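You operate a simulated robot arm through the tools that you are given. There is no shell and no other tool.

Carry out the task below with a simulated two-armed robot. There is one attempt and no reset: what you move stays moved.

TASK
Gauge both bushes with the plug gauges, red before green.
Fine: try the red plug on bush 2, push it into bush 1, push green into 2, put red back, then leave green in 1. Set down upright: red plug gauge.
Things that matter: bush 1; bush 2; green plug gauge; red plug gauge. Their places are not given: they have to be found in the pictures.

Only the result counts: the job must be done as asked and must still hold three seconds after the hand-in. Knocking over, shifting, dropping, spilling or breaking anything else fails it.

THE ROBOT
Two 6-joint arms with two-finger parallel grippers on one trunk that stands fixed in place. Base frame: the origin is at the foot of the trunk, x ahead of it, y to its left, z up. Units: m, degrees, N and s.
The left shoulder is at [0.05, 0.17, 1.293], the right one opposite. Each reaches about 1.092 m from its shoulder. Payload 1.57 kg a hand.
The TCP of each hand is the grasp point between the finger pads, 0.03 m short of the fingertips. In the tool frame z runs along the fingers and y along their closing line. The gripper opens to 0.08 m. The fingers are 0.017 m wide and 0.012 m thick; the gripper's body (0.04 by 0.082 m) begins 0.08 m behind the TCP.
Orientation is told as [roll, pitch, yaw] about the base's x, y, z axes, in that order, counted from this pose: with the fingers straight down and closing along the base's y, the tool's x points along the base's -x, its y along +y and its z along -z.

THE INTERFACE
- The arms move only by the tool arm_command. It takes "left_increments", "right_increments" or both (then of equal length, played together; a hand with none holds still); each is a list of rows, each a list of 6 numbers: the shift along the tool's x, y, z in units of 100 mm (1.0 is 100 mm), then the turn, a rotation vector about the tool's x, y, z in units of 45 degrees (1.0 is 45 degrees). In form: [[tx, ty, tz, wx, wy, wz], ...]. A call has 1 to 20 rows; each row is the pose to reach, as a shift and turn from the pose commanded when the call began, along the tool's axes at that moment. "left_hand" and "right_hand" are, for a hand that has rows, the finger opening in m, from 0 to 0.08, set as the call begins (left out, the last holds). A call with a number of a shift or a turn outside -1 to 1 is refused whole. Each row takes 0.2 s and may step no farther than 0.05 m and 8.6 degrees from the row before; otherwise, or with a gripper value out of range, the whole call is refused. Where a pose cannot be reached the arm comes as near as it can. A force on the tool above 40 N (or 10 N above the force at the start of the call, whichever is more), or a blocked arm, ends the call early, and 0.2 s more pass. Each finger travels about 0.045 m/s and halts on what it meets, pressing with about 43 N; the grip force reading is that of the motor and also rises with nothing between the fingers. The clock runs only during rows and for 0.2 s after the last one: add rows that repeat a pose to give the fingers time. The reply holds the time, the measured pose of the TCP, the force on the tool along the base axes, the opening and the grip force, in the units named above and with some noise, with the torque about the TCP (base axes, N m) and any sound that the robot's microphone picked up.
- Cameras (640 x 400 px; columns grow to the right, rows downward): "scene" is now at [0.0354, 0.0101, 1.8596]; the picture's right is [0.12, -0.99, 0.00], its down [-0.77, -0.09, -0.63] and it looks along [0.63, 0.07, -0.78] (base axes); focal length 330 px, centre (320, 200). "left" rides on the left gripper at [0.072, 0.007, -0.122] in its tool frame; the picture's right is [-0.09, 1.00, 0.00], its down [-0.84, -0.08, -0.54] and it looks along [-0.54, -0.05, 0.84] (tool axes); focal length 238 px, centre (320, 200). "right" rides on the right gripper at [0.072, -0.007, -0.122] in its tool frame; the picture's right is [0.09, 1.00, 0.00], its down [-0.84, 0.08, -0.54] and it looks along [-0.54, 0.05, 0.84] (tool axes); focal length 238 px, centre (320, 200).
- get_image(camera): a new picture of that camera. The clock stands still meanwhile.
- lift_body(by): slides the trunk up (or, below 0, down) by that many m; the arms and the scene camera ride with it, the base frame stays. It gives what a move gives, with no picture.
- aim_head(pan, tilt): turns the head with the scene camera to pan (to the left, within 86 degrees either way) and tilt (down, from -29 to 69), counted from straight ahead of the robot. It gives what a move gives.
- pixel_to_xyz(camera, pixels): for up to 12 pixels [column, row] of the newest picture of that camera ("zoom" is the newest enlarged one), the place [x, y, z] in the base frame of the surface seen there, good to about 0.002 m. The clock stands still meanwhile.
- close_up(camera, box): a new picture of the part [left, top, right, bottom] of that camera's present view, enlarged. The clock stands still meanwhile.
- sign_off(): hands the job in; it is judged then, once.

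Unless the task says otherwise, let go and move clear before handing in.

The tools are called after "Call:" by a JSON object that holds its "method" and its "body". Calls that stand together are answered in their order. arm_command: Moves the arms, as the interface text tells. Its arguments: {"type":"object","properties":{"left_increments":{"type":"array"},"left_hand":{"type":"number"},"right_increments":{"type":"array"},"right_hand":{"type":"number"}},"required":[]} The other tools are called the same way: lift_body (by) moves the trunk up or down; aim_head (pan, tilt) turns the head that bears the scene camera; get_image (camera) takes a picture; pixel_to_xyz (camera, pixels) gives the place of the surface under pixels of a picture; close_up (camera, box) takes an enlarged picture of a part of a camera's view; sign_off () hands the job in.

At the start:

```text
t: 0.0
left_ee_pos: [0.4289, 0.0599, 1.1837]
left_tcp_rot: [5.3, 3.4, -18.4]
left_ft_force: [-0.6, 0.5, -0.5]
left_ft_torque: [0.03, 0.01, -0.01]
left_opening: 0.0799
left_finger_force: 0.1
right_ee_pos: [0.651, -0.0735, 1.1831]
right_tcp_rot: [0.0, -0.1, 0.0]
right_ft_force: [0.9, 0.4, -0.8]
right_ft_torque: [0.01, 0.02, 0.02]
right_opening: 0.0797
right_finger_force: 0.0
trunk travel left (down, up): [-0.908, 0.062]
head pan, tilt (commanded): [6.8, 50.9]
```

scene: 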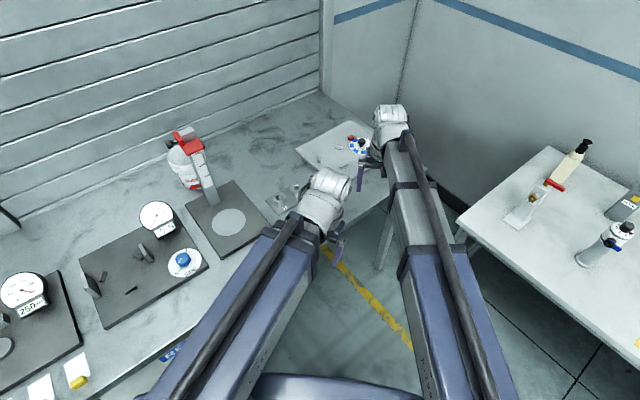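
right: 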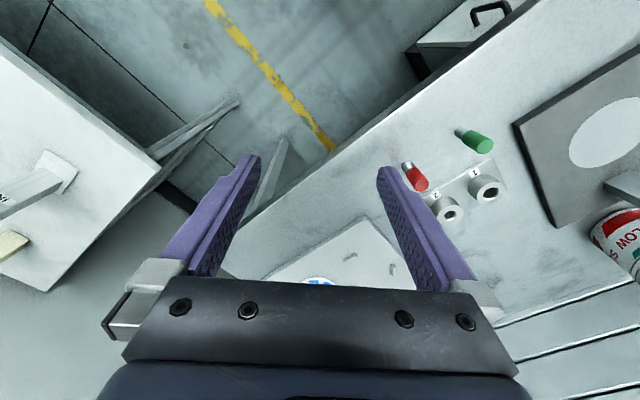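
left: 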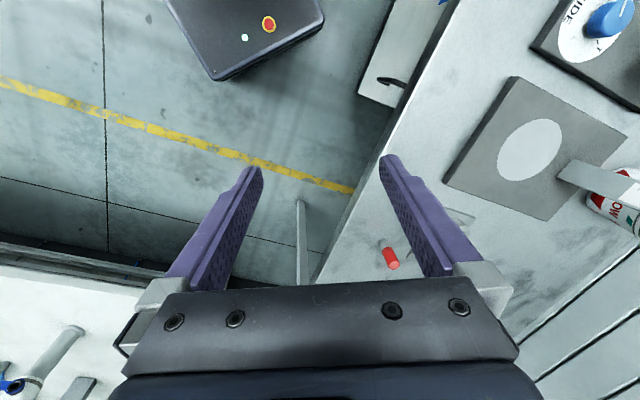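

The right picture shows a red plug near (414,178), a green plug near (475,140) and two bushes labelled 2 (447,210) and 1 (485,188). I'll take enlarged pictures to see details before moving.

Call:
{"method": "close_up", "body": {"camera": "right", "box": [380, 100, 540, 240]}}

Call:
{"method": "close_up", "body": {"camera": "scene", "box": [240, 100, 400, 240]}}

Call:
{"method": "get_image", "body": {"camera": "right"}}

```text
2.86 times, centred on (460, 170) of right
```

zoom: 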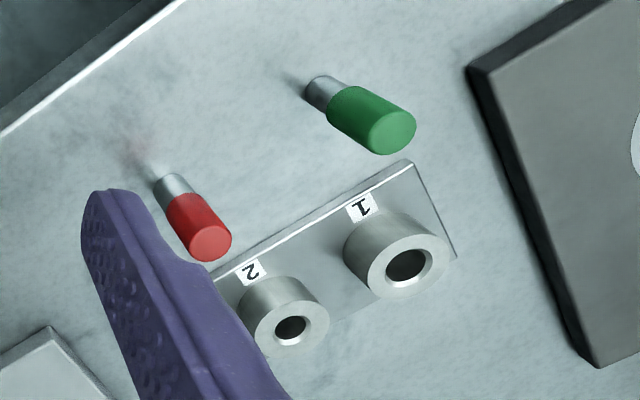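

```text
2.86 times, centred on (320, 170) of scene
```

zoom: 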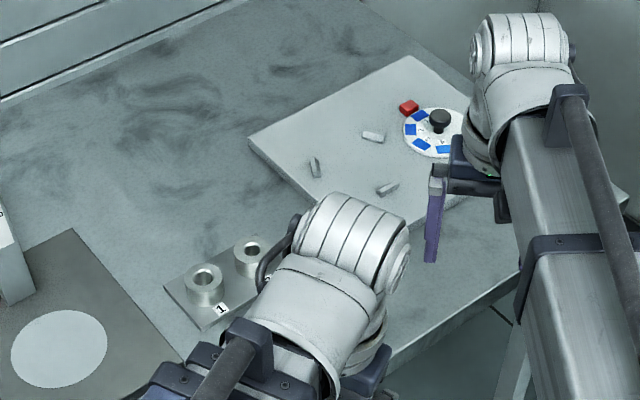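

```text
taken
```

right: 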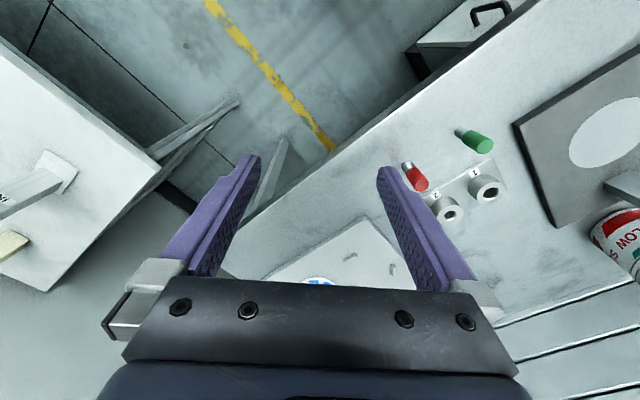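

The enlarged picture shows both plugs standing on their silver ends with coloured handles up, next to the bush plate. I'll measure their places and sizes with pixel queries on the right camera's picture.

Call:
{"method": "close_up", "body": {"camera": "right", "box": [380, 100, 540, 240]}}

Call:
{"method": "pixel_to_xyz", "body": {"camera": "zoom", "pixels": [[210, 242], [172, 180], [195, 195], [392, 132], [318, 85], [345, 90], [290, 327], [407, 265], [290, 308], [405, 240], [250, 270], [440, 130]]}}

Call:
{"method": "pixel_to_xyz", "body": {"camera": "right", "pixels": [[360, 170], [440, 150], [520, 230], [420, 191], [408, 165], [478, 147], [460, 133], [447, 213], [487, 193], [500, 160], [430, 130], [475, 100]]}}

```text
2.86 times, centred on (460, 170) of right
```

zoom: 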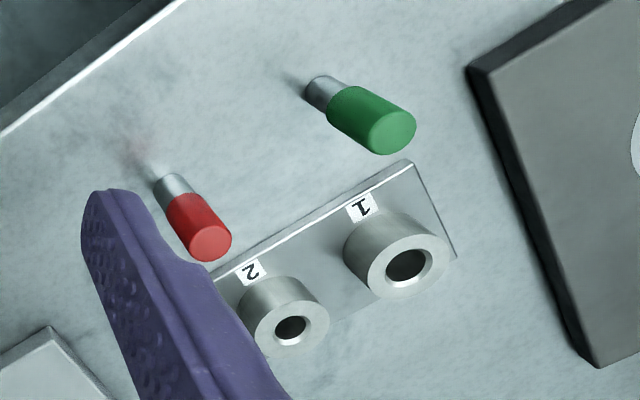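

```text
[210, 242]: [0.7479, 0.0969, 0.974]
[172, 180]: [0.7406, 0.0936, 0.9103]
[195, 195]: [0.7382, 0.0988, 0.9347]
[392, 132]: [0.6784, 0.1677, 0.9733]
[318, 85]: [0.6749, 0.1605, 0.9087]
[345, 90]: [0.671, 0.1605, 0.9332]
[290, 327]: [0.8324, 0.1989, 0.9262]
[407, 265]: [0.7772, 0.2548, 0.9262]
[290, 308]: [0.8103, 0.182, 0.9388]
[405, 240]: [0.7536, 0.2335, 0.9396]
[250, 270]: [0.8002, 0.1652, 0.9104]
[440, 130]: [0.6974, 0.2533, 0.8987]
```

```text
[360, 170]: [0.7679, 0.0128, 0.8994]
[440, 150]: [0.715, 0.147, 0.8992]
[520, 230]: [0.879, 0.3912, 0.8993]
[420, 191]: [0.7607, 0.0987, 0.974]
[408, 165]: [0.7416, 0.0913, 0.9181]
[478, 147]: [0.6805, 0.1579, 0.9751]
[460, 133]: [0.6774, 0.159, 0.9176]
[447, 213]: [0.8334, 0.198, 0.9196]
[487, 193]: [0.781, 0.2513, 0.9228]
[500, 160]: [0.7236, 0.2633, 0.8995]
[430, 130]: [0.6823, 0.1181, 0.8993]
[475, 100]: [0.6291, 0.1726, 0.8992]
```

Red stands near (0.748, 0.097), green near (0.679, 0.166), bush 2 near (0.83, 0.20) and bush 1 near (0.78, 0.25), with the table at z 0.899. I'll move the right arm clear toward its own side first so the left arm has room to work.

Call:
{"method": "arm_command", "body": {"right_increments": [[0.2, -0.2, 0, 0, 0, 0], [0.4, -0.4, 0, 0, 0, 0], [0.6, -0.6, 0, 0, 0, 0], [0.8, -0.8, 0, 0, 0, 0], [1.0, -1.0, 0, 0, 0, 0], [1.0, -1.0, 0, 0, 0, 0]]}}

Call:
{"method": "get_image", "body": {"camera": "right"}}

Call:
{"method": "get_image", "body": {"camera": "scene"}}

```text
t: 1.4
left_ee_pos: [0.4291, 0.0598, 1.184]
left_tcp_rot: [5.2, 3.4, -18.3]
left_ft_force: [-0.2, -0.2, -0.8]
left_ft_torque: [0.02, 0.0, -0.03]
left_opening: 0.0802
left_finger_force: 0.0
right_ee_pos: [0.5515, -0.1719, 1.1828]
right_tcp_rot: [0.0, 0.0, 0.0]
right_ft_force: [0.3, 0.2, 0.6]
right_ft_torque: [0.0, 0.01, 0.0]
right_opening: 0.0801
right_finger_force: 0.2
trunk travel left (down, up): [-0.908, 0.062]
head pan, tilt (commanded): [6.8, 50.9]
```

```text
taken
```

right: 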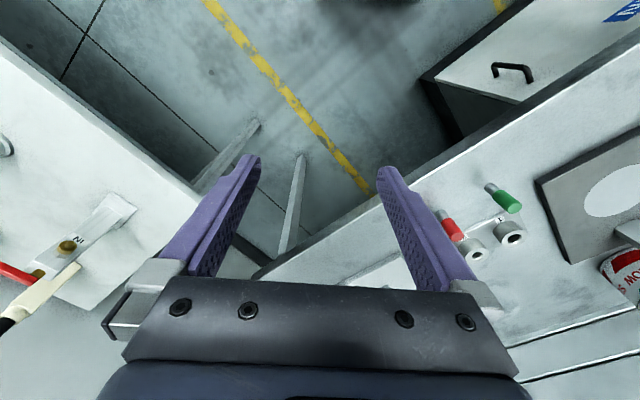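

```text
taken
```

scene: 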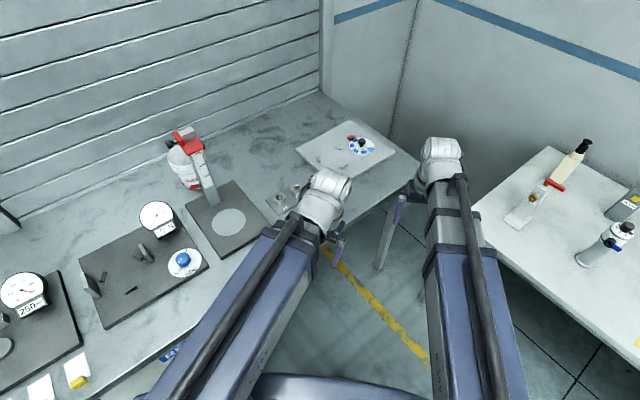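

The right arm is now clear at (0.55, -0.17). I'll swing the left hand toward the bushes, turning it upright with yaw -45 so its camera looks along the bush row.

Call:
{"method": "arm_command", "body": {"left_increments": [[-0.18, 0.19, 0.0, 0.0192, -0.0202, 0.1179], [-0.36, 0.38, 0.0, 0.0383, -0.0404, 0.2357], [-0.54, 0.57, 0.0, 0.0575, -0.0607, 0.3536], [-0.72, 0.76, 0.0, 0.0766, -0.0809, 0.4714], [-0.9, 0.95, 0.0, 0.0958, -0.1011, 0.5893], [-0.9, 0.95, 0.0, 0.0958, -0.1011, 0.5893]]}}

```text
t: 2.8
left_ee_pos: [0.5451, 0.1221, 1.1841]
left_tcp_rot: [0.2, 0.1, -45.1]
left_ft_force: [-0.6, -0.1, 0.0]
left_ft_torque: [0.0, 0.0, 0.0]
left_opening: 0.0802
left_finger_force: 0.0
left hand out of reach, approached as far as the arm can: row 4, 5, 6
right_ee_pos: [0.5514, -0.1709, 1.1821]
right_tcp_rot: [0.0, 0.0, 0.0]
right_ft_force: [0.3, -0.4, 0.7]
right_ft_torque: [-0.02, -0.01, 0.0]
right_opening: 0.0798
right_finger_force: 0.1
trunk travel left (down, up): [-0.908, 0.062]
head pan, tilt (commanded): [6.8, 50.9]
```

The left hand is upright at yaw -45.1, at (0.545, 0.122, 1.184), with a reach note though it ended within a few mm of the target. I'll continue toward the bush area and come down a little.

Call:
{"method": "arm_command", "body": {"left_increments": [[-0.05, 0.25, 0.1, 0, 0, 0], [-0.1, 0.5, 0.2, 0, 0, 0], [-0.15, 0.75, 0.3, 0, 0, 0], [-0.2, 1.0, 0.4, 0, 0, 0], [-0.2, 1.0, 0.4, 0, 0, 0]]}}

Call:
{"method": "get_image", "body": {"camera": "left"}}

Call:
{"method": "get_image", "body": {"camera": "scene"}}

```text
t: 4.0
left_ee_pos: [0.6288, 0.1771, 1.1833]
left_tcp_rot: [0.0, 0.2, -45.0]
left_ft_force: [-0.2, -0.6, 0.0]
left_ft_torque: [0.0, 0.0, -0.02]
left_opening: 0.08
left_finger_force: 0.0
left hand out of reach, approached as far as the arm can: row 1, 2, 3, 4, 5
right_ee_pos: [0.5515, -0.1724, 1.1837]
right_tcp_rot: [0.0, 0.0, -0.1]
right_ft_force: [-0.1, -0.3, 0.1]
right_ft_torque: [-0.03, -0.02, -0.01]
right_opening: 0.0798
right_finger_force: 0.1
trunk travel left (down, up): [-0.908, 0.062]
head pan, tilt (commanded): [6.8, 50.9]
```

```text
taken
```

left: 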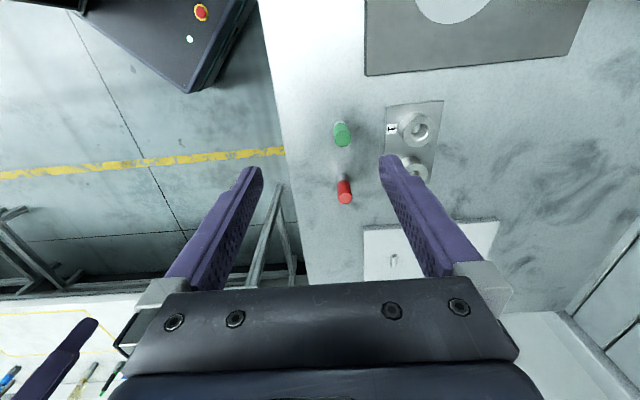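

```text
taken
```

scene: 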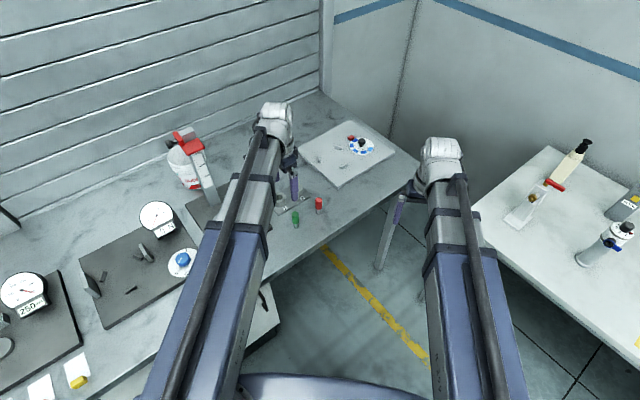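

The left hand reached the wanted x and y but stayed at z 1.183, so the arm can't go lower with the trunk at this height. I'll check where the tables and the stand lie under the hands before lowering the trunk.

Call:
{"method": "pixel_to_xyz", "body": {"camera": "scene", "pixels": [[470, 225], [415, 190], [375, 200], [345, 230], [300, 255], [320, 205], [296, 218], [560, 300], [620, 350], [185, 160], [205, 190], [250, 240]]}}

Call:
{"method": "pixel_to_xyz", "body": {"camera": "left", "pixels": [[342, 141], [344, 197], [416, 128], [418, 130], [412, 170], [285, 100], [300, 200], [380, 240], [375, 70], [560, 55], [420, 80], [392, 128]]}}

Call:
{"method": "close_up", "body": {"camera": "left", "box": [310, 80, 470, 220]}}

```text
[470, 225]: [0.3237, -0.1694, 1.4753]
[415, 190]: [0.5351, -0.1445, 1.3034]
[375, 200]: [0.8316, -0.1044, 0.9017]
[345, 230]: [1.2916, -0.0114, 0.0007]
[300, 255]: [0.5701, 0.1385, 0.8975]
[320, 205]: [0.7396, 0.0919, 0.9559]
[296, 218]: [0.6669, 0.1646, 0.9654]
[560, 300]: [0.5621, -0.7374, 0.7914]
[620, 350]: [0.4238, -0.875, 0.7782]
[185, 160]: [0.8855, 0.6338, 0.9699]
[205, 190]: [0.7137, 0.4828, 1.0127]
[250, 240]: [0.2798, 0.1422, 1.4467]
```

```text
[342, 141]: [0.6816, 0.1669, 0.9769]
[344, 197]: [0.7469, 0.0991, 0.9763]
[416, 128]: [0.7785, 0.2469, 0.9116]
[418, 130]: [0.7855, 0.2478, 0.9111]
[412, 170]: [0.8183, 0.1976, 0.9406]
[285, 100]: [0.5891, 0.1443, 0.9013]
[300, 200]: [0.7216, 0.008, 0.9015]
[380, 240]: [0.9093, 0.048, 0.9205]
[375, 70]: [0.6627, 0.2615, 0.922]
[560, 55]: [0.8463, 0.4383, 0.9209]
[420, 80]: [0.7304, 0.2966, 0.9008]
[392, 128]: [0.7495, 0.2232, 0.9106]
```

```text
2.86 times, centred on (390, 150) of left
```

zoom: 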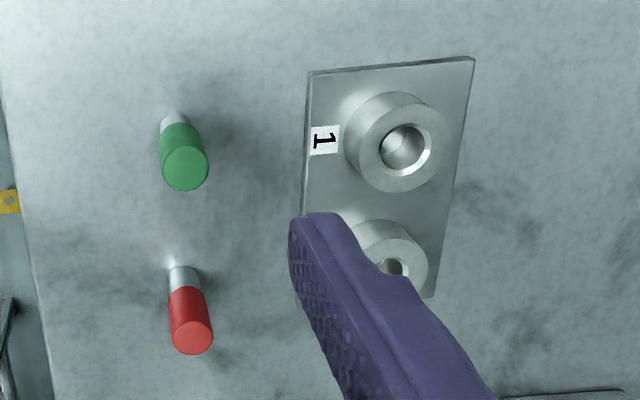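

Both tables are well below the arms (0.90 and 0.78), so lowering is safe. I'll lower the trunk by 0.1 m, which takes the left fingertips to about 1.05, still above the plugs (0.976).

Call:
{"method": "lift_body", "body": {"by": -0.1}}

Call:
{"method": "get_image", "body": {"camera": "left"}}

```text
t: 5.3
left_ee_pos: [0.6294, 0.1775, 1.0818]
left_tcp_rot: [0.1, 0.1, -45.0]
left_ft_force: [0.1, 0.1, 0.2]
left_ft_torque: [0.03, 0.02, -0.04]
left_opening: 0.0799
left_finger_force: 0.1
right_ee_pos: [0.5518, -0.1726, 1.0828]
right_tcp_rot: [0.0, 0.0, 0.1]
right_ft_force: [-0.1, -0.2, -0.3]
right_ft_torque: [0.01, -0.01, 0.01]
right_opening: 0.08
right_finger_force: 0.0
trunk travel left (down, up): [-0.808, 0.162]
head pan, tilt (commanded): [6.8, 50.9]
```

```text
taken
```

left: 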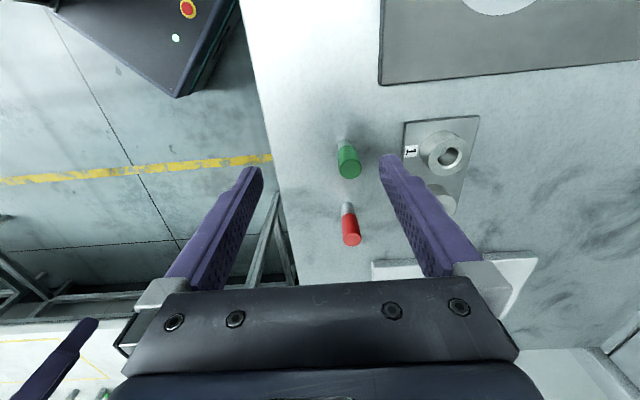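

The left hand is now at z 1.082. I'll shift it about 80 mm along its closing line so both bushes come between the fingers in view.

Call:
{"method": "arm_command", "body": {"left_increments": [[0, 0.25, 0, 0, 0, 0], [0, 0.5, 0, 0, 0, 0], [0, 0.75, 0, 0, 0, 0], [0, 1.0, 0, 0, 0, 0], [0, 1.0, 0, 0, 0, 0]]}}

Call:
{"method": "get_image", "body": {"camera": "left"}}

Call:
{"method": "close_up", "body": {"camera": "left", "box": [240, 110, 400, 230]}}

```text
t: 6.5
left_ee_pos: [0.6999, 0.2476, 1.0817]
left_tcp_rot: [0.1, 0.2, -45.0]
left_ft_force: [-0.2, 0.1, 0.0]
left_ft_torque: [0.03, 0.04, -0.01]
left_opening: 0.0799
left_finger_force: 0.1
right_ee_pos: [0.5522, -0.1725, 1.0833]
right_tcp_rot: [0.1, -0.1, 0.0]
right_ft_force: [-0.2, -0.3, -0.3]
right_ft_torque: [-0.01, 0.0, -0.02]
right_opening: 0.08
right_finger_force: 0.0
trunk travel left (down, up): [-0.808, 0.162]
head pan, tilt (commanded): [6.8, 50.9]
```

```text
taken
```

left: 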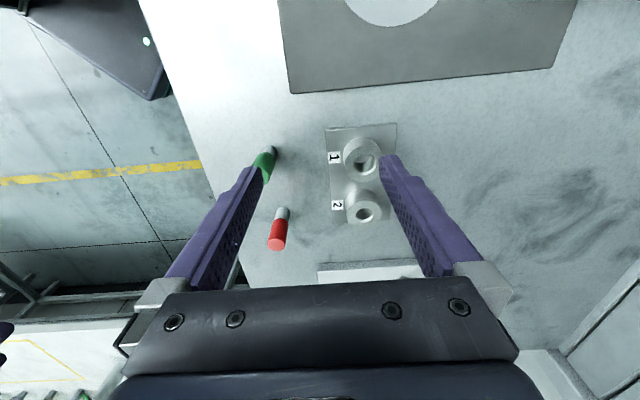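

```text
3.33 times, centred on (320, 170) of left
```

zoom: 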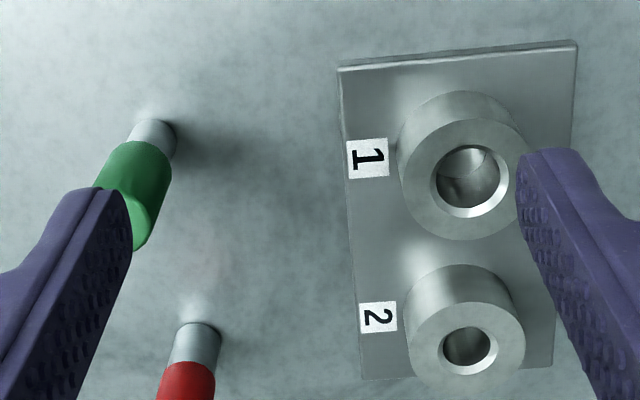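

Both bushes and both silver ends are visible, but the right finger covers bush 1's rim at zoom (525,180). I'll shift 25 mm further along the closing line to clear it and then measure the rims.

Call:
{"method": "arm_command", "body": {"left_increments": [[0, 0.15, 0, 0, 0, 0], [0, 0.3, 0, 0, 0, 0], [0, 0.3, 0, 0, 0, 0]]}}

Call:
{"method": "close_up", "body": {"camera": "left", "box": [270, 120, 390, 240]}}

```text
t: 7.3
left_ee_pos: [0.7227, 0.2698, 1.0834]
left_tcp_rot: [0.1, 0.1, -45.1]
left_ft_force: [1.0, 0.3, 0.6]
left_ft_torque: [-0.02, 0.01, -0.02]
left_opening: 0.0799
left_finger_force: 0.1
right_ee_pos: [0.5522, -0.1723, 1.0826]
right_tcp_rot: [0.1, 0.0, 0.1]
right_ft_force: [-0.1, 0.3, 0.4]
right_ft_torque: [-0.01, -0.01, 0.05]
right_opening: 0.08
right_finger_force: 0.0
trunk travel left (down, up): [-0.808, 0.162]
head pan, tilt (commanded): [6.8, 50.9]
```

```text
3.33 times, centred on (330, 180) of left
```

zoom: 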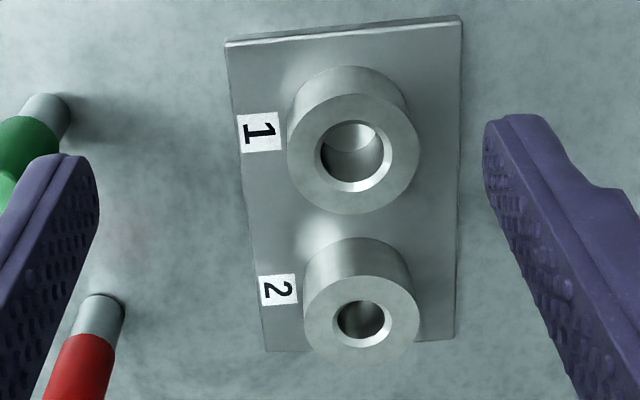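

Now both bush tops are fully visible: bush 1 centred near zoom (352,155), bush 2 near zoom (361,320). I'll sample points around each top face and average them for the centres.

Call:
{"method": "pixel_to_xyz", "body": {"camera": "zoom", "pixels": [[300, 155], [404, 155], [352, 107], [352, 203], [389, 121], [315, 121], [389, 189], [315, 189], [289, 155], [416, 155], [352, 97], [352, 213]]}}

Call:
{"method": "pixel_to_xyz", "body": {"camera": "zoom", "pixels": [[317, 319], [405, 319], [361, 282], [361, 356], [392, 293], [330, 293], [392, 345], [330, 345], [305, 319], [416, 319], [361, 276], [361, 362]]}}

Call:
{"method": "pixel_to_xyz", "body": {"camera": "zoom", "pixels": [[317, 155], [390, 155], [353, 121], [353, 190], [333, 320], [389, 320], [361, 295], [361, 347], [350, 130], [357, 320], [340, 45], [440, 335]]}}

```text
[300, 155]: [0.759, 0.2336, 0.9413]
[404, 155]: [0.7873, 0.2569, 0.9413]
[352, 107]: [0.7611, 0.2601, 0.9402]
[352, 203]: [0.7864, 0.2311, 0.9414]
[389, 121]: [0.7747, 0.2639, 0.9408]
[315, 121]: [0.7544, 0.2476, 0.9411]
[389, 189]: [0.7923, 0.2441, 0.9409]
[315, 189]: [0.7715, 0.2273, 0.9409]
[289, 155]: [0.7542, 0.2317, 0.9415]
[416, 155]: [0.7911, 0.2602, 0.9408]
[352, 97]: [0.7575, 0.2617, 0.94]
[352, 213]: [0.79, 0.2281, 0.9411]
```

```text
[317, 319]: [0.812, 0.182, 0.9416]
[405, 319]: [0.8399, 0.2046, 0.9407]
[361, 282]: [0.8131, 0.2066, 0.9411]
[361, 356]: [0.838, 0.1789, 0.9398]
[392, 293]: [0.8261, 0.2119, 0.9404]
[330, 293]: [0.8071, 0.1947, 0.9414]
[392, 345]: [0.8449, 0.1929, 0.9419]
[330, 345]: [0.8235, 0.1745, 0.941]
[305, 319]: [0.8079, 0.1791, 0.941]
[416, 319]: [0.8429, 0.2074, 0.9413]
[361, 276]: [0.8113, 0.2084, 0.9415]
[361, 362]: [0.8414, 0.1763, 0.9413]
```

```text
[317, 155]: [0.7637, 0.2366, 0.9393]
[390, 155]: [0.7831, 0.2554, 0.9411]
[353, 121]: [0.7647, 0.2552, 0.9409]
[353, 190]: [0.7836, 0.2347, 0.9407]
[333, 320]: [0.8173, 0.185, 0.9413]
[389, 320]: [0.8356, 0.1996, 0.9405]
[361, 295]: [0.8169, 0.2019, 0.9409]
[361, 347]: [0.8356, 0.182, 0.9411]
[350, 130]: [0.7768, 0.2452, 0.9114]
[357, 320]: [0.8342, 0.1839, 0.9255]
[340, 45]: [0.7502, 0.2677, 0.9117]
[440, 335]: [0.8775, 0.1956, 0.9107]
```

Averaging gives bush 1 centre at about (0.7733, 0.2455) and bush 2 at about (0.8257, 0.1931), both tops at z 0.941. Next I'll move the hand to look at the plugs closely and compare their diameters with the holes.

Call:
{"method": "arm_command", "body": {"left_increments": [[-0.2, -0.25, 0, 0, 0, 0], [-0.4, -0.5, 0, 0, 0, 0], [-0.6, -0.75, 0, 0, 0, 0], [-0.8, -1.0, 0, 0, 0, 0], [-0.8, -1.0, 0, 0, 0, 0]]}}

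Call:
{"method": "get_image", "body": {"camera": "left"}}

```text
t: 8.5
left_ee_pos: [0.7096, 0.1424, 1.0821]
left_tcp_rot: [0.0, 0.0, -45.0]
left_ft_force: [0.2, 0.7, 0.2]
left_ft_torque: [-0.03, 0.02, 0.01]
left_opening: 0.08
left_finger_force: 0.1
right_ee_pos: [0.5517, -0.1715, 1.0834]
right_tcp_rot: [0.0, 0.0, 0.0]
right_ft_force: [-0.1, 0.0, 0.2]
right_ft_torque: [0.03, 0.02, 0.0]
right_opening: 0.0801
right_finger_force: 0.0
trunk travel left (down, up): [-0.808, 0.162]
head pan, tilt (commanded): [6.8, 50.9]
```

```text
taken
```

left: 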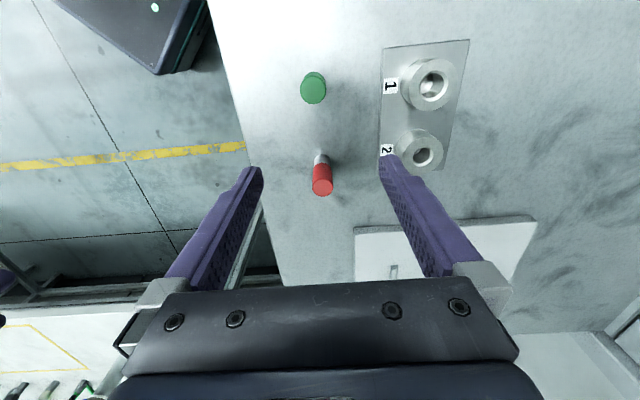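

Call:
{"method": "close_up", "body": {"camera": "left", "box": [290, 130, 360, 210]}}

Call:
{"method": "pixel_to_xyz", "body": {"camera": "left", "pixels": [[322, 187], [318, 187], [326, 187], [322, 183], [322, 190], [313, 91], [309, 91], [317, 91], [313, 87], [313, 97], [322, 165], [322, 158]]}}

```text
5.00 times, centred on (325, 170) of left
```

zoom: 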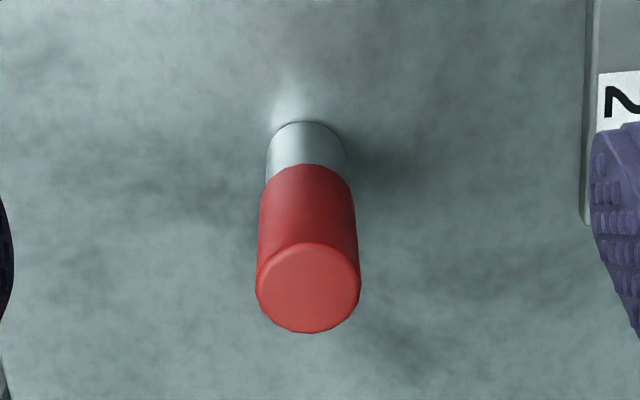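

```text
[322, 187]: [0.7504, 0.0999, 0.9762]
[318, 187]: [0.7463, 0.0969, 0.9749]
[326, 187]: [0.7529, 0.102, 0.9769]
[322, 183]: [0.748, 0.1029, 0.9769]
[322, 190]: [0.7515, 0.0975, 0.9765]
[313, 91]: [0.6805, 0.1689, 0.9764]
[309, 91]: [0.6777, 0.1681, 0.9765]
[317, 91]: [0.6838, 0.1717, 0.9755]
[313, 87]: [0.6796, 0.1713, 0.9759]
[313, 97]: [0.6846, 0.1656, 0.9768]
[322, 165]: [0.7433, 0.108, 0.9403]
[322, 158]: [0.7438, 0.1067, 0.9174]
```

The red handle top is centred at about (0.7495, 0.0995, 0.976), roughly 23 mm wide, and its silver end looks about 20 mm wide. I'll enlarge the green plug and the bush holes from here to compare diameters.

Call:
{"method": "close_up", "body": {"camera": "left", "box": [380, 40, 470, 180]}}

Call:
{"method": "pixel_to_xyz", "body": {"camera": "zoom", "pixels": [[310, 120], [320, 320]]}}

Call:
{"method": "close_up", "body": {"camera": "left", "box": [280, 60, 350, 130]}}

Call:
{"method": "aim_head", "body": {"pan": 10, "tilt": 48}}

Call:
{"method": "close_up", "body": {"camera": "right", "box": [420, 170, 560, 270]}}

```text
2.86 times, centred on (425, 110) of left
```

zoom: 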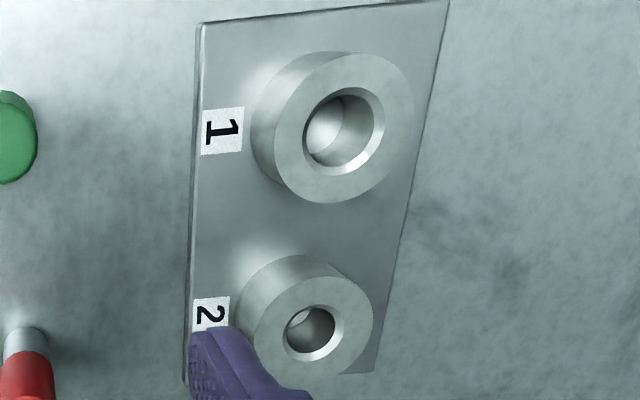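

```text
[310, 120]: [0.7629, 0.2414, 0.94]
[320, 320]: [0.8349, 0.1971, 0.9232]
```

```text
5.71 times, centred on (315, 95) of left
```

zoom: 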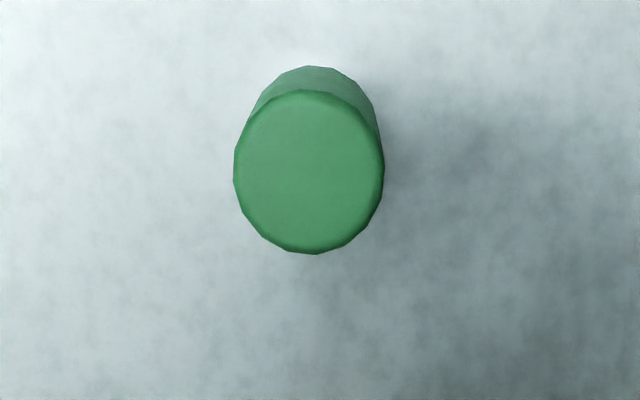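

```text
t: 9.2
left_ee_pos: [0.7094, 0.1431, 1.0817]
left_tcp_rot: [0.1, 0.1, -45.0]
left_ft_force: [0.1, 0.1, -0.1]
left_ft_torque: [0.01, -0.01, 0.01]
left_opening: 0.0801
left_finger_force: 0.1
right_ee_pos: [0.5532, -0.1725, 1.082]
right_tcp_rot: [0.1, 0.1, 0.1]
right_ft_force: [-0.5, -0.4, 0.3]
right_ft_torque: [-0.02, 0.01, 0.0]
right_opening: 0.0801
right_finger_force: 0.0
trunk travel left (down, up): [-0.808, 0.162]
head pan, tilt (commanded): [10.0, 48.0]
```

```text
4.00 times, centred on (490, 220) of right
```

zoom: 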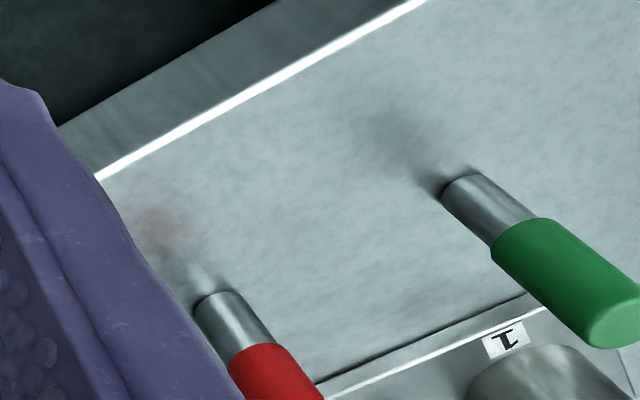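

From these views the red silver end measures about 21 mm and green about 18 mm, against about 22 mm for bush 1's hole and 19 mm for bush 2's hole. I'll check the handle/silver boundary heights and then go above the red plug.

Call:
{"method": "close_up", "body": {"camera": "left", "box": [290, 130, 360, 210]}}

Call:
{"method": "pixel_to_xyz", "body": {"camera": "zoom", "pixels": [[305, 128], [305, 140], [305, 150], [305, 158], [305, 163], [305, 168], [305, 173], [305, 190], [305, 220], [308, 288], [275, 150], [340, 150]]}}

Call:
{"method": "get_image", "body": {"camera": "scene"}}

```text
5.00 times, centred on (325, 170) of left
```

zoom: 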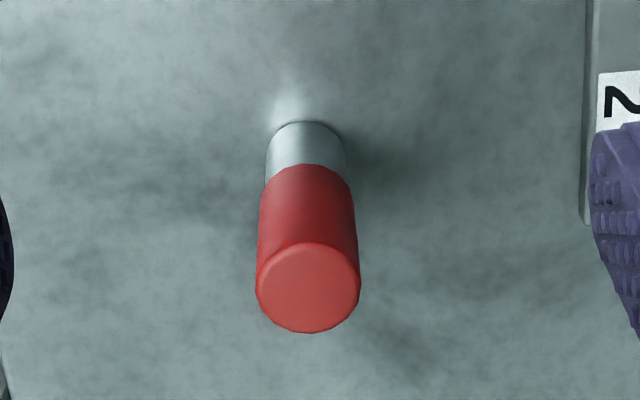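

```text
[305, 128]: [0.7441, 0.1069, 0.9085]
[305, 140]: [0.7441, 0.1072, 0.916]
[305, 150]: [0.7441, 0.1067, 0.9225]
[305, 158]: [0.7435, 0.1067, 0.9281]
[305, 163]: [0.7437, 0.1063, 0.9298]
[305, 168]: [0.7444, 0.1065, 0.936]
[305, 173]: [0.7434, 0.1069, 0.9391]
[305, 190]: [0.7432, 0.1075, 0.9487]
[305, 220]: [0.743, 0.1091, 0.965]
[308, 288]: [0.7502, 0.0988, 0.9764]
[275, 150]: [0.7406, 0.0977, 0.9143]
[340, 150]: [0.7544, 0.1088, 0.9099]
```

```text
taken
```

scene: 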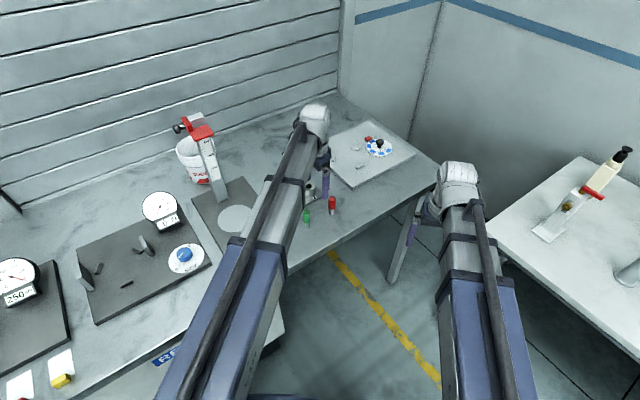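

The red handle spans z 0.933 to 0.9765 and the silver end 0.899 to 0.933. I'll move over the red plug and test whether the arm can go lower from here.

Call:
{"method": "arm_command", "body": {"left_increments": [[-0.2, -0.01, 0, 0, 0, 0], [-0.4, -0.02, 0, 0, 0, 0], [-0.586, -0.018, 0, 0, 0, 0], [-0.586, -0.018, 0.2, 0, 0, 0], [-0.586, -0.018, 0.3, 0, 0, 0], [-0.586, -0.018, 0.3, 0, 0, 0]]}}

Call:
{"method": "get_image", "body": {"camera": "left"}}

```text
t: 10.6
left_ee_pos: [0.7485, 0.0992, 1.0838]
left_tcp_rot: [0.2, 0.1, -45.0]
left_ft_force: [0.1, 0.4, -1.4]
left_ft_torque: [0.02, 0.0, -0.03]
left_opening: 0.08
left_finger_force: 0.1
left hand out of reach, approached as far as the arm can: row 4, 5, 6
right_ee_pos: [0.5519, -0.1716, 1.0825]
right_tcp_rot: [0.0, 0.0, 0.0]
right_ft_force: [-0.5, 0.3, -0.5]
right_ft_torque: [0.0, -0.01, 0.0]
right_opening: 0.0799
right_finger_force: 0.0
trunk travel left (down, up): [-0.808, 0.162]
head pan, tilt (commanded): [10.0, 48.0]
```

```text
taken
```

left: 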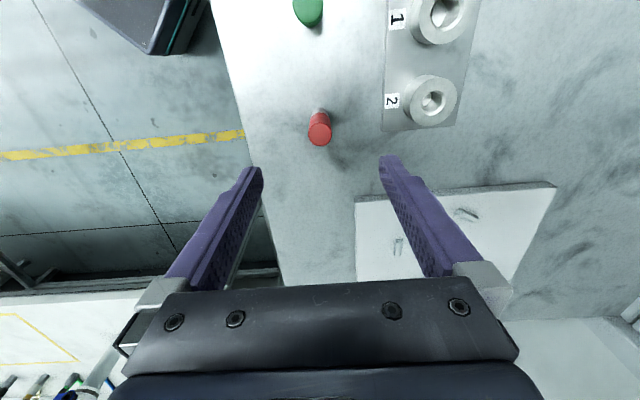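

The arm stops at z 1.083, about 0.11 below its shoulder, so I need the trunk lower while keeping height above the plugs. I'll raise the hand 100 mm first, then lower the trunk.

Call:
{"method": "arm_command", "body": {"left_increments": [[0, 0, -0.25, 0, 0, 0], [0, 0, -0.5, 0, 0, 0], [0, 0, -0.75, 0, 0, 0], [0, 0, -1.0, 0, 0, 0], [0, 0, -1.0, 0, 0, 0]]}}

```text
t: 11.8
left_ee_pos: [0.7485, 0.0998, 1.0824]
left_tcp_rot: [0.1, 0.1, -45.0]
left_ft_force: [-0.5, 0.3, -0.5]
left_ft_torque: [0.02, 0.0, -0.05]
left_opening: 0.08
left_finger_force: 0.1
left hand out of reach, approached as far as the arm can: row 1, 2, 3, 4, 5
right_ee_pos: [0.5515, -0.172, 1.0827]
right_tcp_rot: [0.0, -0.1, 0.0]
right_ft_force: [0.3, -0.5, -0.5]
right_ft_torque: [0.0, -0.02, 0.01]
right_opening: 0.0802
right_finger_force: 0.0
trunk travel left (down, up): [-0.808, 0.162]
head pan, tilt (commanded): [10.0, 48.0]
```

The left hand couldn't go up either, so its height seems to follow only the trunk. I'll test this with a small upward move of the right hand, which is in free space.

Call:
{"method": "arm_command", "body": {"right_increments": [[0, 0, -0.15, 0, 0, 0], [0, 0, -0.3, 0, 0, 0], [0, 0, -0.3, 0, 0, 0]]}}

Call:
{"method": "arm_command", "body": {"left_increments": [[0, 0, -0.1, 0, 0, 0], [0, 0, -0.1, 0, 0, 0]]}}

```text
t: 12.6
left_ee_pos: [0.7491, 0.0994, 1.083]
left_tcp_rot: [0.1, 0.1, -45.0]
left_ft_force: [0.2, -0.5, 0.0]
left_ft_torque: [0.01, 0.0, 0.02]
left_opening: 0.0798
left_finger_force: 0.1
right_ee_pos: [0.5507, -0.1714, 1.0827]
right_tcp_rot: [0.0, 0.0, 0.0]
right_ft_force: [-0.3, 0.3, 0.5]
right_ft_torque: [-0.01, 0.0, -0.01]
right_opening: 0.0801
right_finger_force: 0.0
right hand out of reach, approached as far as the arm can: row 1, 2, 3
trunk travel left (down, up): [-0.808, 0.162]
head pan, tilt (commanded): [10.0, 48.0]
```

```text
t: 13.2
left_ee_pos: [0.7481, 0.0994, 1.0824]
left_tcp_rot: [0.0, 0.1, -45.0]
left_ft_force: [0.5, -1.3, 0.1]
left_ft_torque: [0.0, 0.02, -0.01]
left_opening: 0.08
left_finger_force: 0.0
left hand out of reach, approached as far as the arm can: row 1, 2
right_ee_pos: [0.5517, -0.1722, 1.0819]
right_tcp_rot: [0.1, 0.0, 0.0]
right_ft_force: [-0.3, 0.2, 0.2]
right_ft_torque: [-0.02, 0.02, 0.01]
right_opening: 0.08
right_finger_force: 0.0
trunk travel left (down, up): [-0.808, 0.162]
head pan, tilt (commanded): [10.0, 48.0]
```

Confirmed: neither hand can change height on its own, so all vertical motion has to come from lift_body. I'll check the alignment over the red plug with a close-up before lowering.

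Call:
{"method": "close_up", "body": {"camera": "left", "box": [280, 90, 360, 170]}}

Call:
{"method": "pixel_to_xyz", "body": {"camera": "zoom", "pixels": [[315, 190], [285, 190], [345, 190], [315, 165], [315, 215], [295, 175], [335, 175], [295, 205], [335, 205], [310, 120], [310, 110], [310, 135]]}}

```text
5.00 times, centred on (320, 130) of left
```

zoom: 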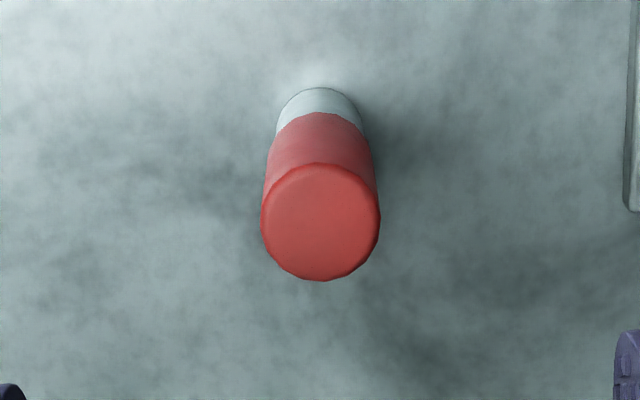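

```text
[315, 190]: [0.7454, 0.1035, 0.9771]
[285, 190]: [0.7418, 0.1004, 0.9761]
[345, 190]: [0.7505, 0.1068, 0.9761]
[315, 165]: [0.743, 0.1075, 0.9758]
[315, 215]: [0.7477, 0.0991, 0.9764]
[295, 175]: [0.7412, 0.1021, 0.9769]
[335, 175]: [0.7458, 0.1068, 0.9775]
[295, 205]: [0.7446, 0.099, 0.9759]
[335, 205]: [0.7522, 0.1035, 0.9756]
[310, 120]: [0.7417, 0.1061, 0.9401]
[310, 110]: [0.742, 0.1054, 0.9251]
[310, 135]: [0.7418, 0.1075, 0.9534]
```

The plug's top is centred at zoom (321,221), about (0.749, 0.100), which matches the hand's position within a millimetre. I'll lower the trunk 60 mm and recheck.

Call:
{"method": "lift_body", "body": {"by": -0.06}}

Call:
{"method": "get_image", "body": {"camera": "left"}}

Call:
{"method": "get_image", "body": {"camera": "right"}}

```text
t: 14.2
left_ee_pos: [0.7504, 0.0995, 1.0219]
left_tcp_rot: [0.1, 0.2, -44.9]
left_ft_force: [0.4, -0.4, -0.1]
left_ft_torque: [0.02, -0.02, -0.03]
left_opening: 0.08
left_finger_force: 0.1
right_ee_pos: [0.5524, -0.1717, 1.0219]
right_tcp_rot: [0.0, 0.1, 0.0]
right_ft_force: [0.6, -0.3, 0.8]
right_ft_torque: [0.01, 0.01, 0.02]
right_opening: 0.08
right_finger_force: 0.1
trunk travel left (down, up): [-0.748, 0.222]
head pan, tilt (commanded): [10.0, 48.0]
```

```text
taken
```

left: 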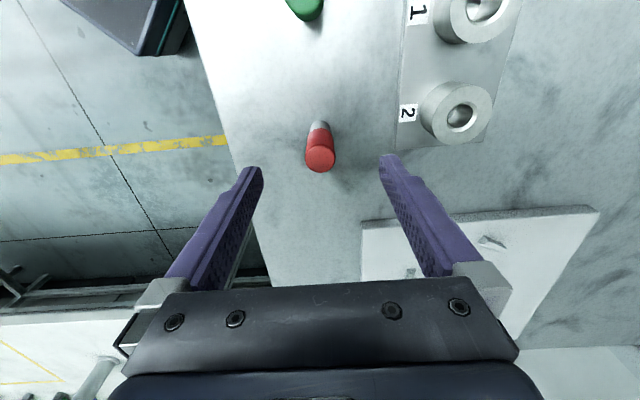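

```text
taken
```

right: 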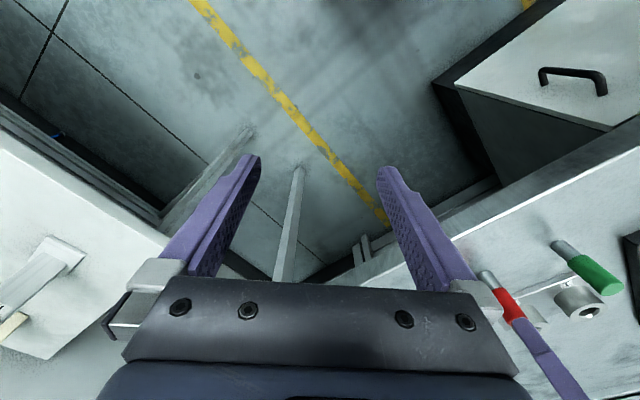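

The plug sits centred between the open fingers at (320,158) and nothing else is near them. I'll lower another 40 mm, so the fingertips go around the handle, and look again.

Call:
{"method": "lift_body", "body": {"by": -0.04}}

Call:
{"method": "get_image", "body": {"camera": "left"}}

Call:
{"method": "close_up", "body": {"camera": "left", "box": [240, 130, 400, 230]}}

```text
t: 15.0
left_ee_pos: [0.7489, 0.0986, 0.9835]
left_tcp_rot: [0.2, 0.2, -45.0]
left_ft_force: [0.4, 0.2, -0.3]
left_ft_torque: [0.01, -0.04, -0.03]
left_opening: 0.0807
left_finger_force: 0.0
right_ee_pos: [0.5512, -0.1715, 0.9826]
right_tcp_rot: [0.0, 0.1, 0.0]
right_ft_force: [0.3, 0.3, -0.2]
right_ft_torque: [-0.02, -0.02, 0.01]
right_opening: 0.0803
right_finger_force: 0.1
trunk travel left (down, up): [-0.708, 0.262]
head pan, tilt (commanded): [10.0, 48.0]
```

```text
taken
```

left: 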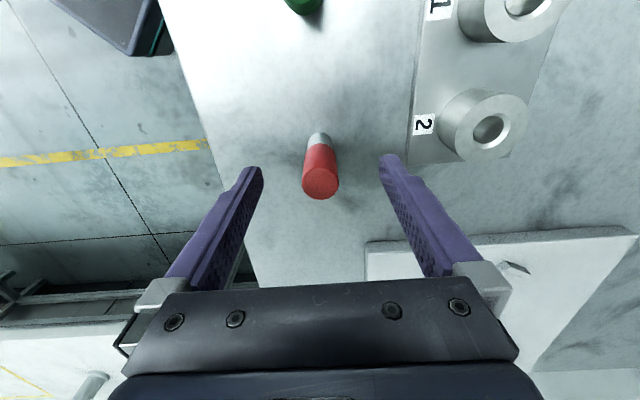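

```text
4.00 times, centred on (320, 180) of left
```

zoom: 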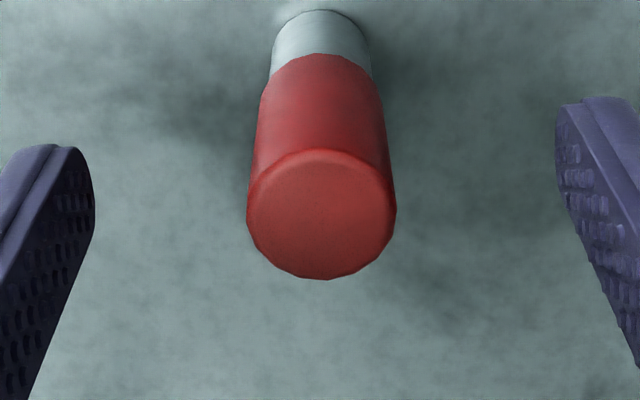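

The plug is centred between the fingers within about a millimetre. I'll lower the last 17 mm to put the fingertips just above the handle's lower edge, then close the left gripper.

Call:
{"method": "lift_body", "body": {"by": -0.017}}

Call:
{"method": "arm_command", "body": {"left_hand": 0.0, "left_increments": [[0, 0, 0, 0, 0, 0], [0, 0, 0, 0, 0, 0], [0, 0, 0, 0, 0, 0], [0, 0, 0, 0, 0, 0], [0, 0, 0, 0, 0, 0], [0, 0, 0, 0, 0, 0]]}}

Call:
{"method": "get_image", "body": {"camera": "left"}}

```text
t: 15.6
left_ee_pos: [0.7482, 0.0981, 0.9656]
left_tcp_rot: [0.1, 0.2, -45.0]
left_ft_force: [-0.5, -0.4, -0.6]
left_ft_torque: [-0.01, -0.01, 0.0]
left_opening: 0.0801
left_finger_force: 0.1
right_ee_pos: [0.5519, -0.1723, 0.9661]
right_tcp_rot: [0.0, 0.0, 0.0]
right_ft_force: [0.4, 0.4, 0.7]
right_ft_torque: [0.01, 0.01, 0.02]
right_opening: 0.0799
right_finger_force: 0.1
trunk travel left (down, up): [-0.691, 0.279]
head pan, tilt (commanded): [10.0, 48.0]
```

```text
t: 17.0
left_ee_pos: [0.7494, 0.0995, 0.9659]
left_tcp_rot: [0.1, 0.1, -44.9]
left_ft_force: [-0.1, -0.2, -0.2]
left_ft_torque: [-0.01, 0.02, -0.01]
left_opening: 0.0226
left_finger_force: 35.3
right_ee_pos: [0.5518, -0.1717, 0.9655]
right_tcp_rot: [0.0, 0.0, 0.1]
right_ft_force: [0.2, -0.7, 0.1]
right_ft_torque: [-0.02, 0.0, -0.04]
right_opening: 0.0804
right_finger_force: 0.1
trunk travel left (down, up): [-0.691, 0.279]
head pan, tilt (commanded): [10.0, 48.0]
```

```text
taken
```

left: 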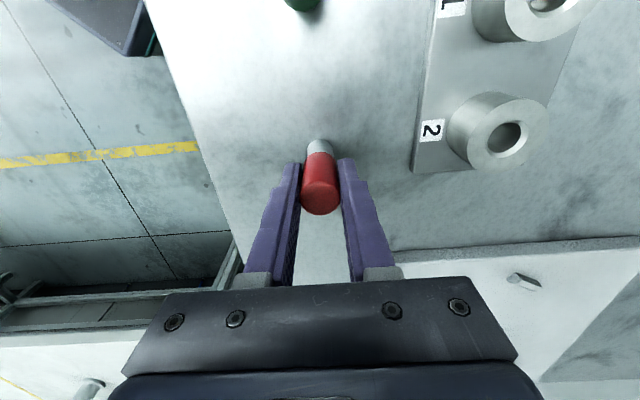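

The gripper holds the red handle (opening 22.6 mm, grip 35 N). I'll lift the trunk 70 mm, putting the plug's bottom about 28 mm above the bush tops, and check the grip.

Call:
{"method": "lift_body", "body": {"by": 0.07}}

Call:
{"method": "get_image", "body": {"camera": "left"}}

Call:
{"method": "close_up", "body": {"camera": "left", "box": [260, 110, 380, 230]}}

Call:
{"method": "get_image", "body": {"camera": "right"}}

```text
t: 18.1
left_ee_pos: [0.7488, 0.099, 1.0353]
left_tcp_rot: [0.0, 0.1, -45.0]
left_ft_force: [-0.2, -0.5, -1.4]
left_ft_torque: [-0.01, -0.02, -0.05]
left_opening: 0.0227
left_finger_force: 35.4
right_ee_pos: [0.5517, -0.1712, 1.0349]
right_tcp_rot: [0.0, 0.0, 0.0]
right_ft_force: [0.2, 0.2, -0.4]
right_ft_torque: [0.0, 0.05, 0.01]
right_opening: 0.0799
right_finger_force: 0.0
trunk travel left (down, up): [-0.761, 0.209]
head pan, tilt (commanded): [10.0, 48.0]
```

```text
taken
```

left: 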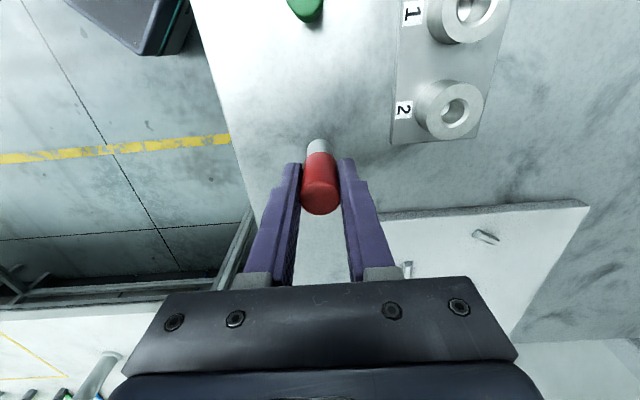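

```text
3.33 times, centred on (320, 170) of left
```

zoom: 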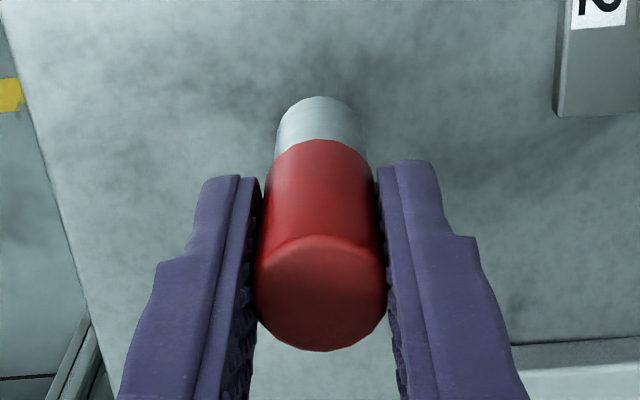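

```text
taken
```

right: 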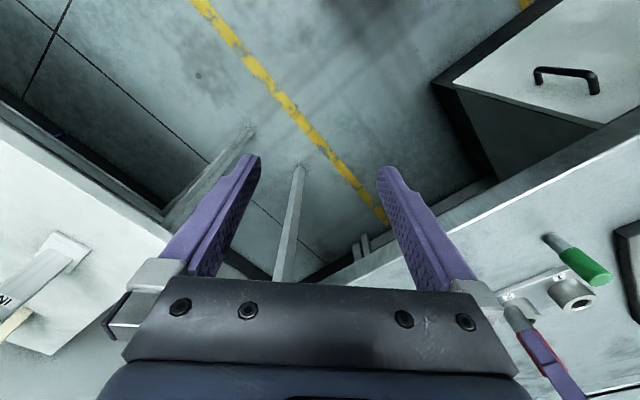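

The red plug is held straight, with its axis within about half a millimetre of the grasp point. I'll carry it over bush 2 at this height and then compare it with the bush rim in the picture.

Call:
{"method": "arm_command", "body": {"left_increments": [[0.02, 0.15, 0, 0, 0, 0], [0.04, 0.3, 0, 0, 0, 0], [0.06, 0.45, 0, 0, 0, 0], [0.08, 0.6, 0, 0, 0, 0], [0.1, 0.75, 0, 0, 0, 0], [0.12, 0.9, 0, 0, 0, 0], [0.127, 1.0, 0, 0, 0, 0], [0.127, 1.0, 0, 0, 0, 0]]}}

Call:
{"method": "arm_command", "body": {"left_increments": [[0, 0.1, 0, 0, 0, 0], [0, 0.211, 0, 0, 0, 0], [0, 0.211, 0, 0, 0, 0], [0, 0.211, 0, 0, 0, 0]]}}

Call:
{"method": "get_image", "body": {"camera": "left"}}

Call:
{"method": "close_up", "body": {"camera": "left", "box": [260, 90, 380, 210]}}

Call:
{"method": "get_image", "body": {"camera": "scene"}}

```text
t: 19.9
left_ee_pos: [0.8123, 0.1799, 1.0359]
left_tcp_rot: [0.2, 0.1, -45.0]
left_ft_force: [-0.2, 0.0, -0.9]
left_ft_torque: [-0.01, 0.01, -0.02]
left_opening: 0.0226
left_finger_force: 35.5
right_ee_pos: [0.552, -0.172, 1.0357]
right_tcp_rot: [0.0, 0.0, 0.1]
right_ft_force: [0.6, 0.0, -0.4]
right_ft_torque: [0.0, 0.0, 0.0]
right_opening: 0.0798
right_finger_force: 0.2
trunk travel left (down, up): [-0.761, 0.209]
head pan, tilt (commanded): [10.0, 48.0]
```

```text
t: 20.9
left_ee_pos: [0.8278, 0.1951, 1.035]
left_tcp_rot: [0.0, 0.1, -45.0]
left_ft_force: [-0.6, 0.0, -0.6]
left_ft_torque: [0.02, -0.03, 0.01]
left_opening: 0.0228
left_finger_force: 35.9
right_ee_pos: [0.5526, -0.1723, 1.035]
right_tcp_rot: [-0.1, 0.1, 0.0]
right_ft_force: [0.1, -0.3, -0.6]
right_ft_torque: [0.0, -0.01, 0.0]
right_opening: 0.0802
right_finger_force: 0.1
trunk travel left (down, up): [-0.761, 0.209]
head pan, tilt (commanded): [10.0, 48.0]
```

```text
taken
```

left: 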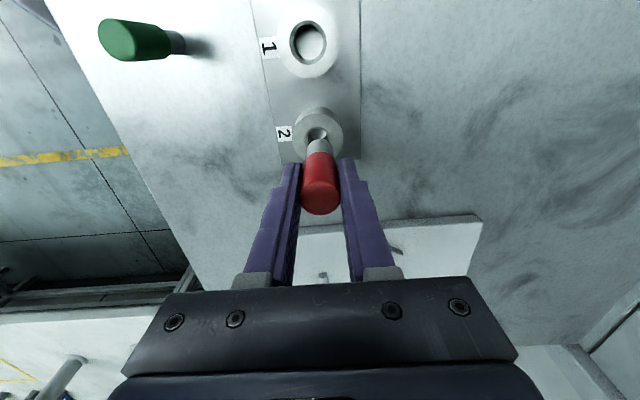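

```text
3.33 times, centred on (320, 150) of left
```

zoom: 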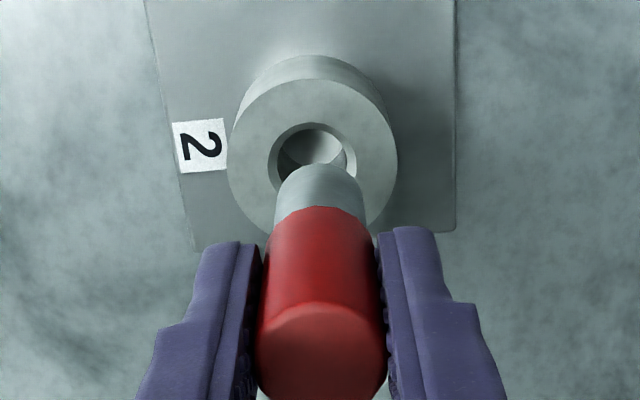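

```text
taken
```

scene: 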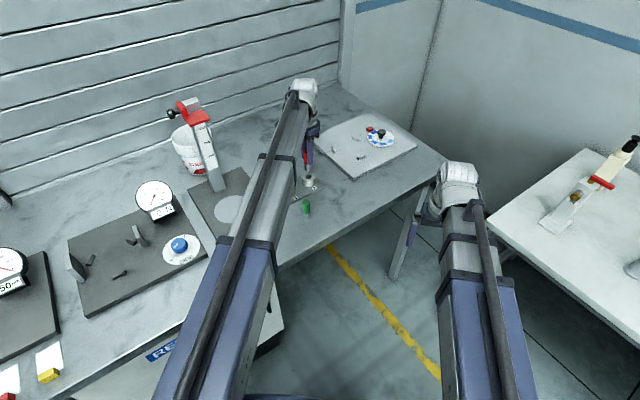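

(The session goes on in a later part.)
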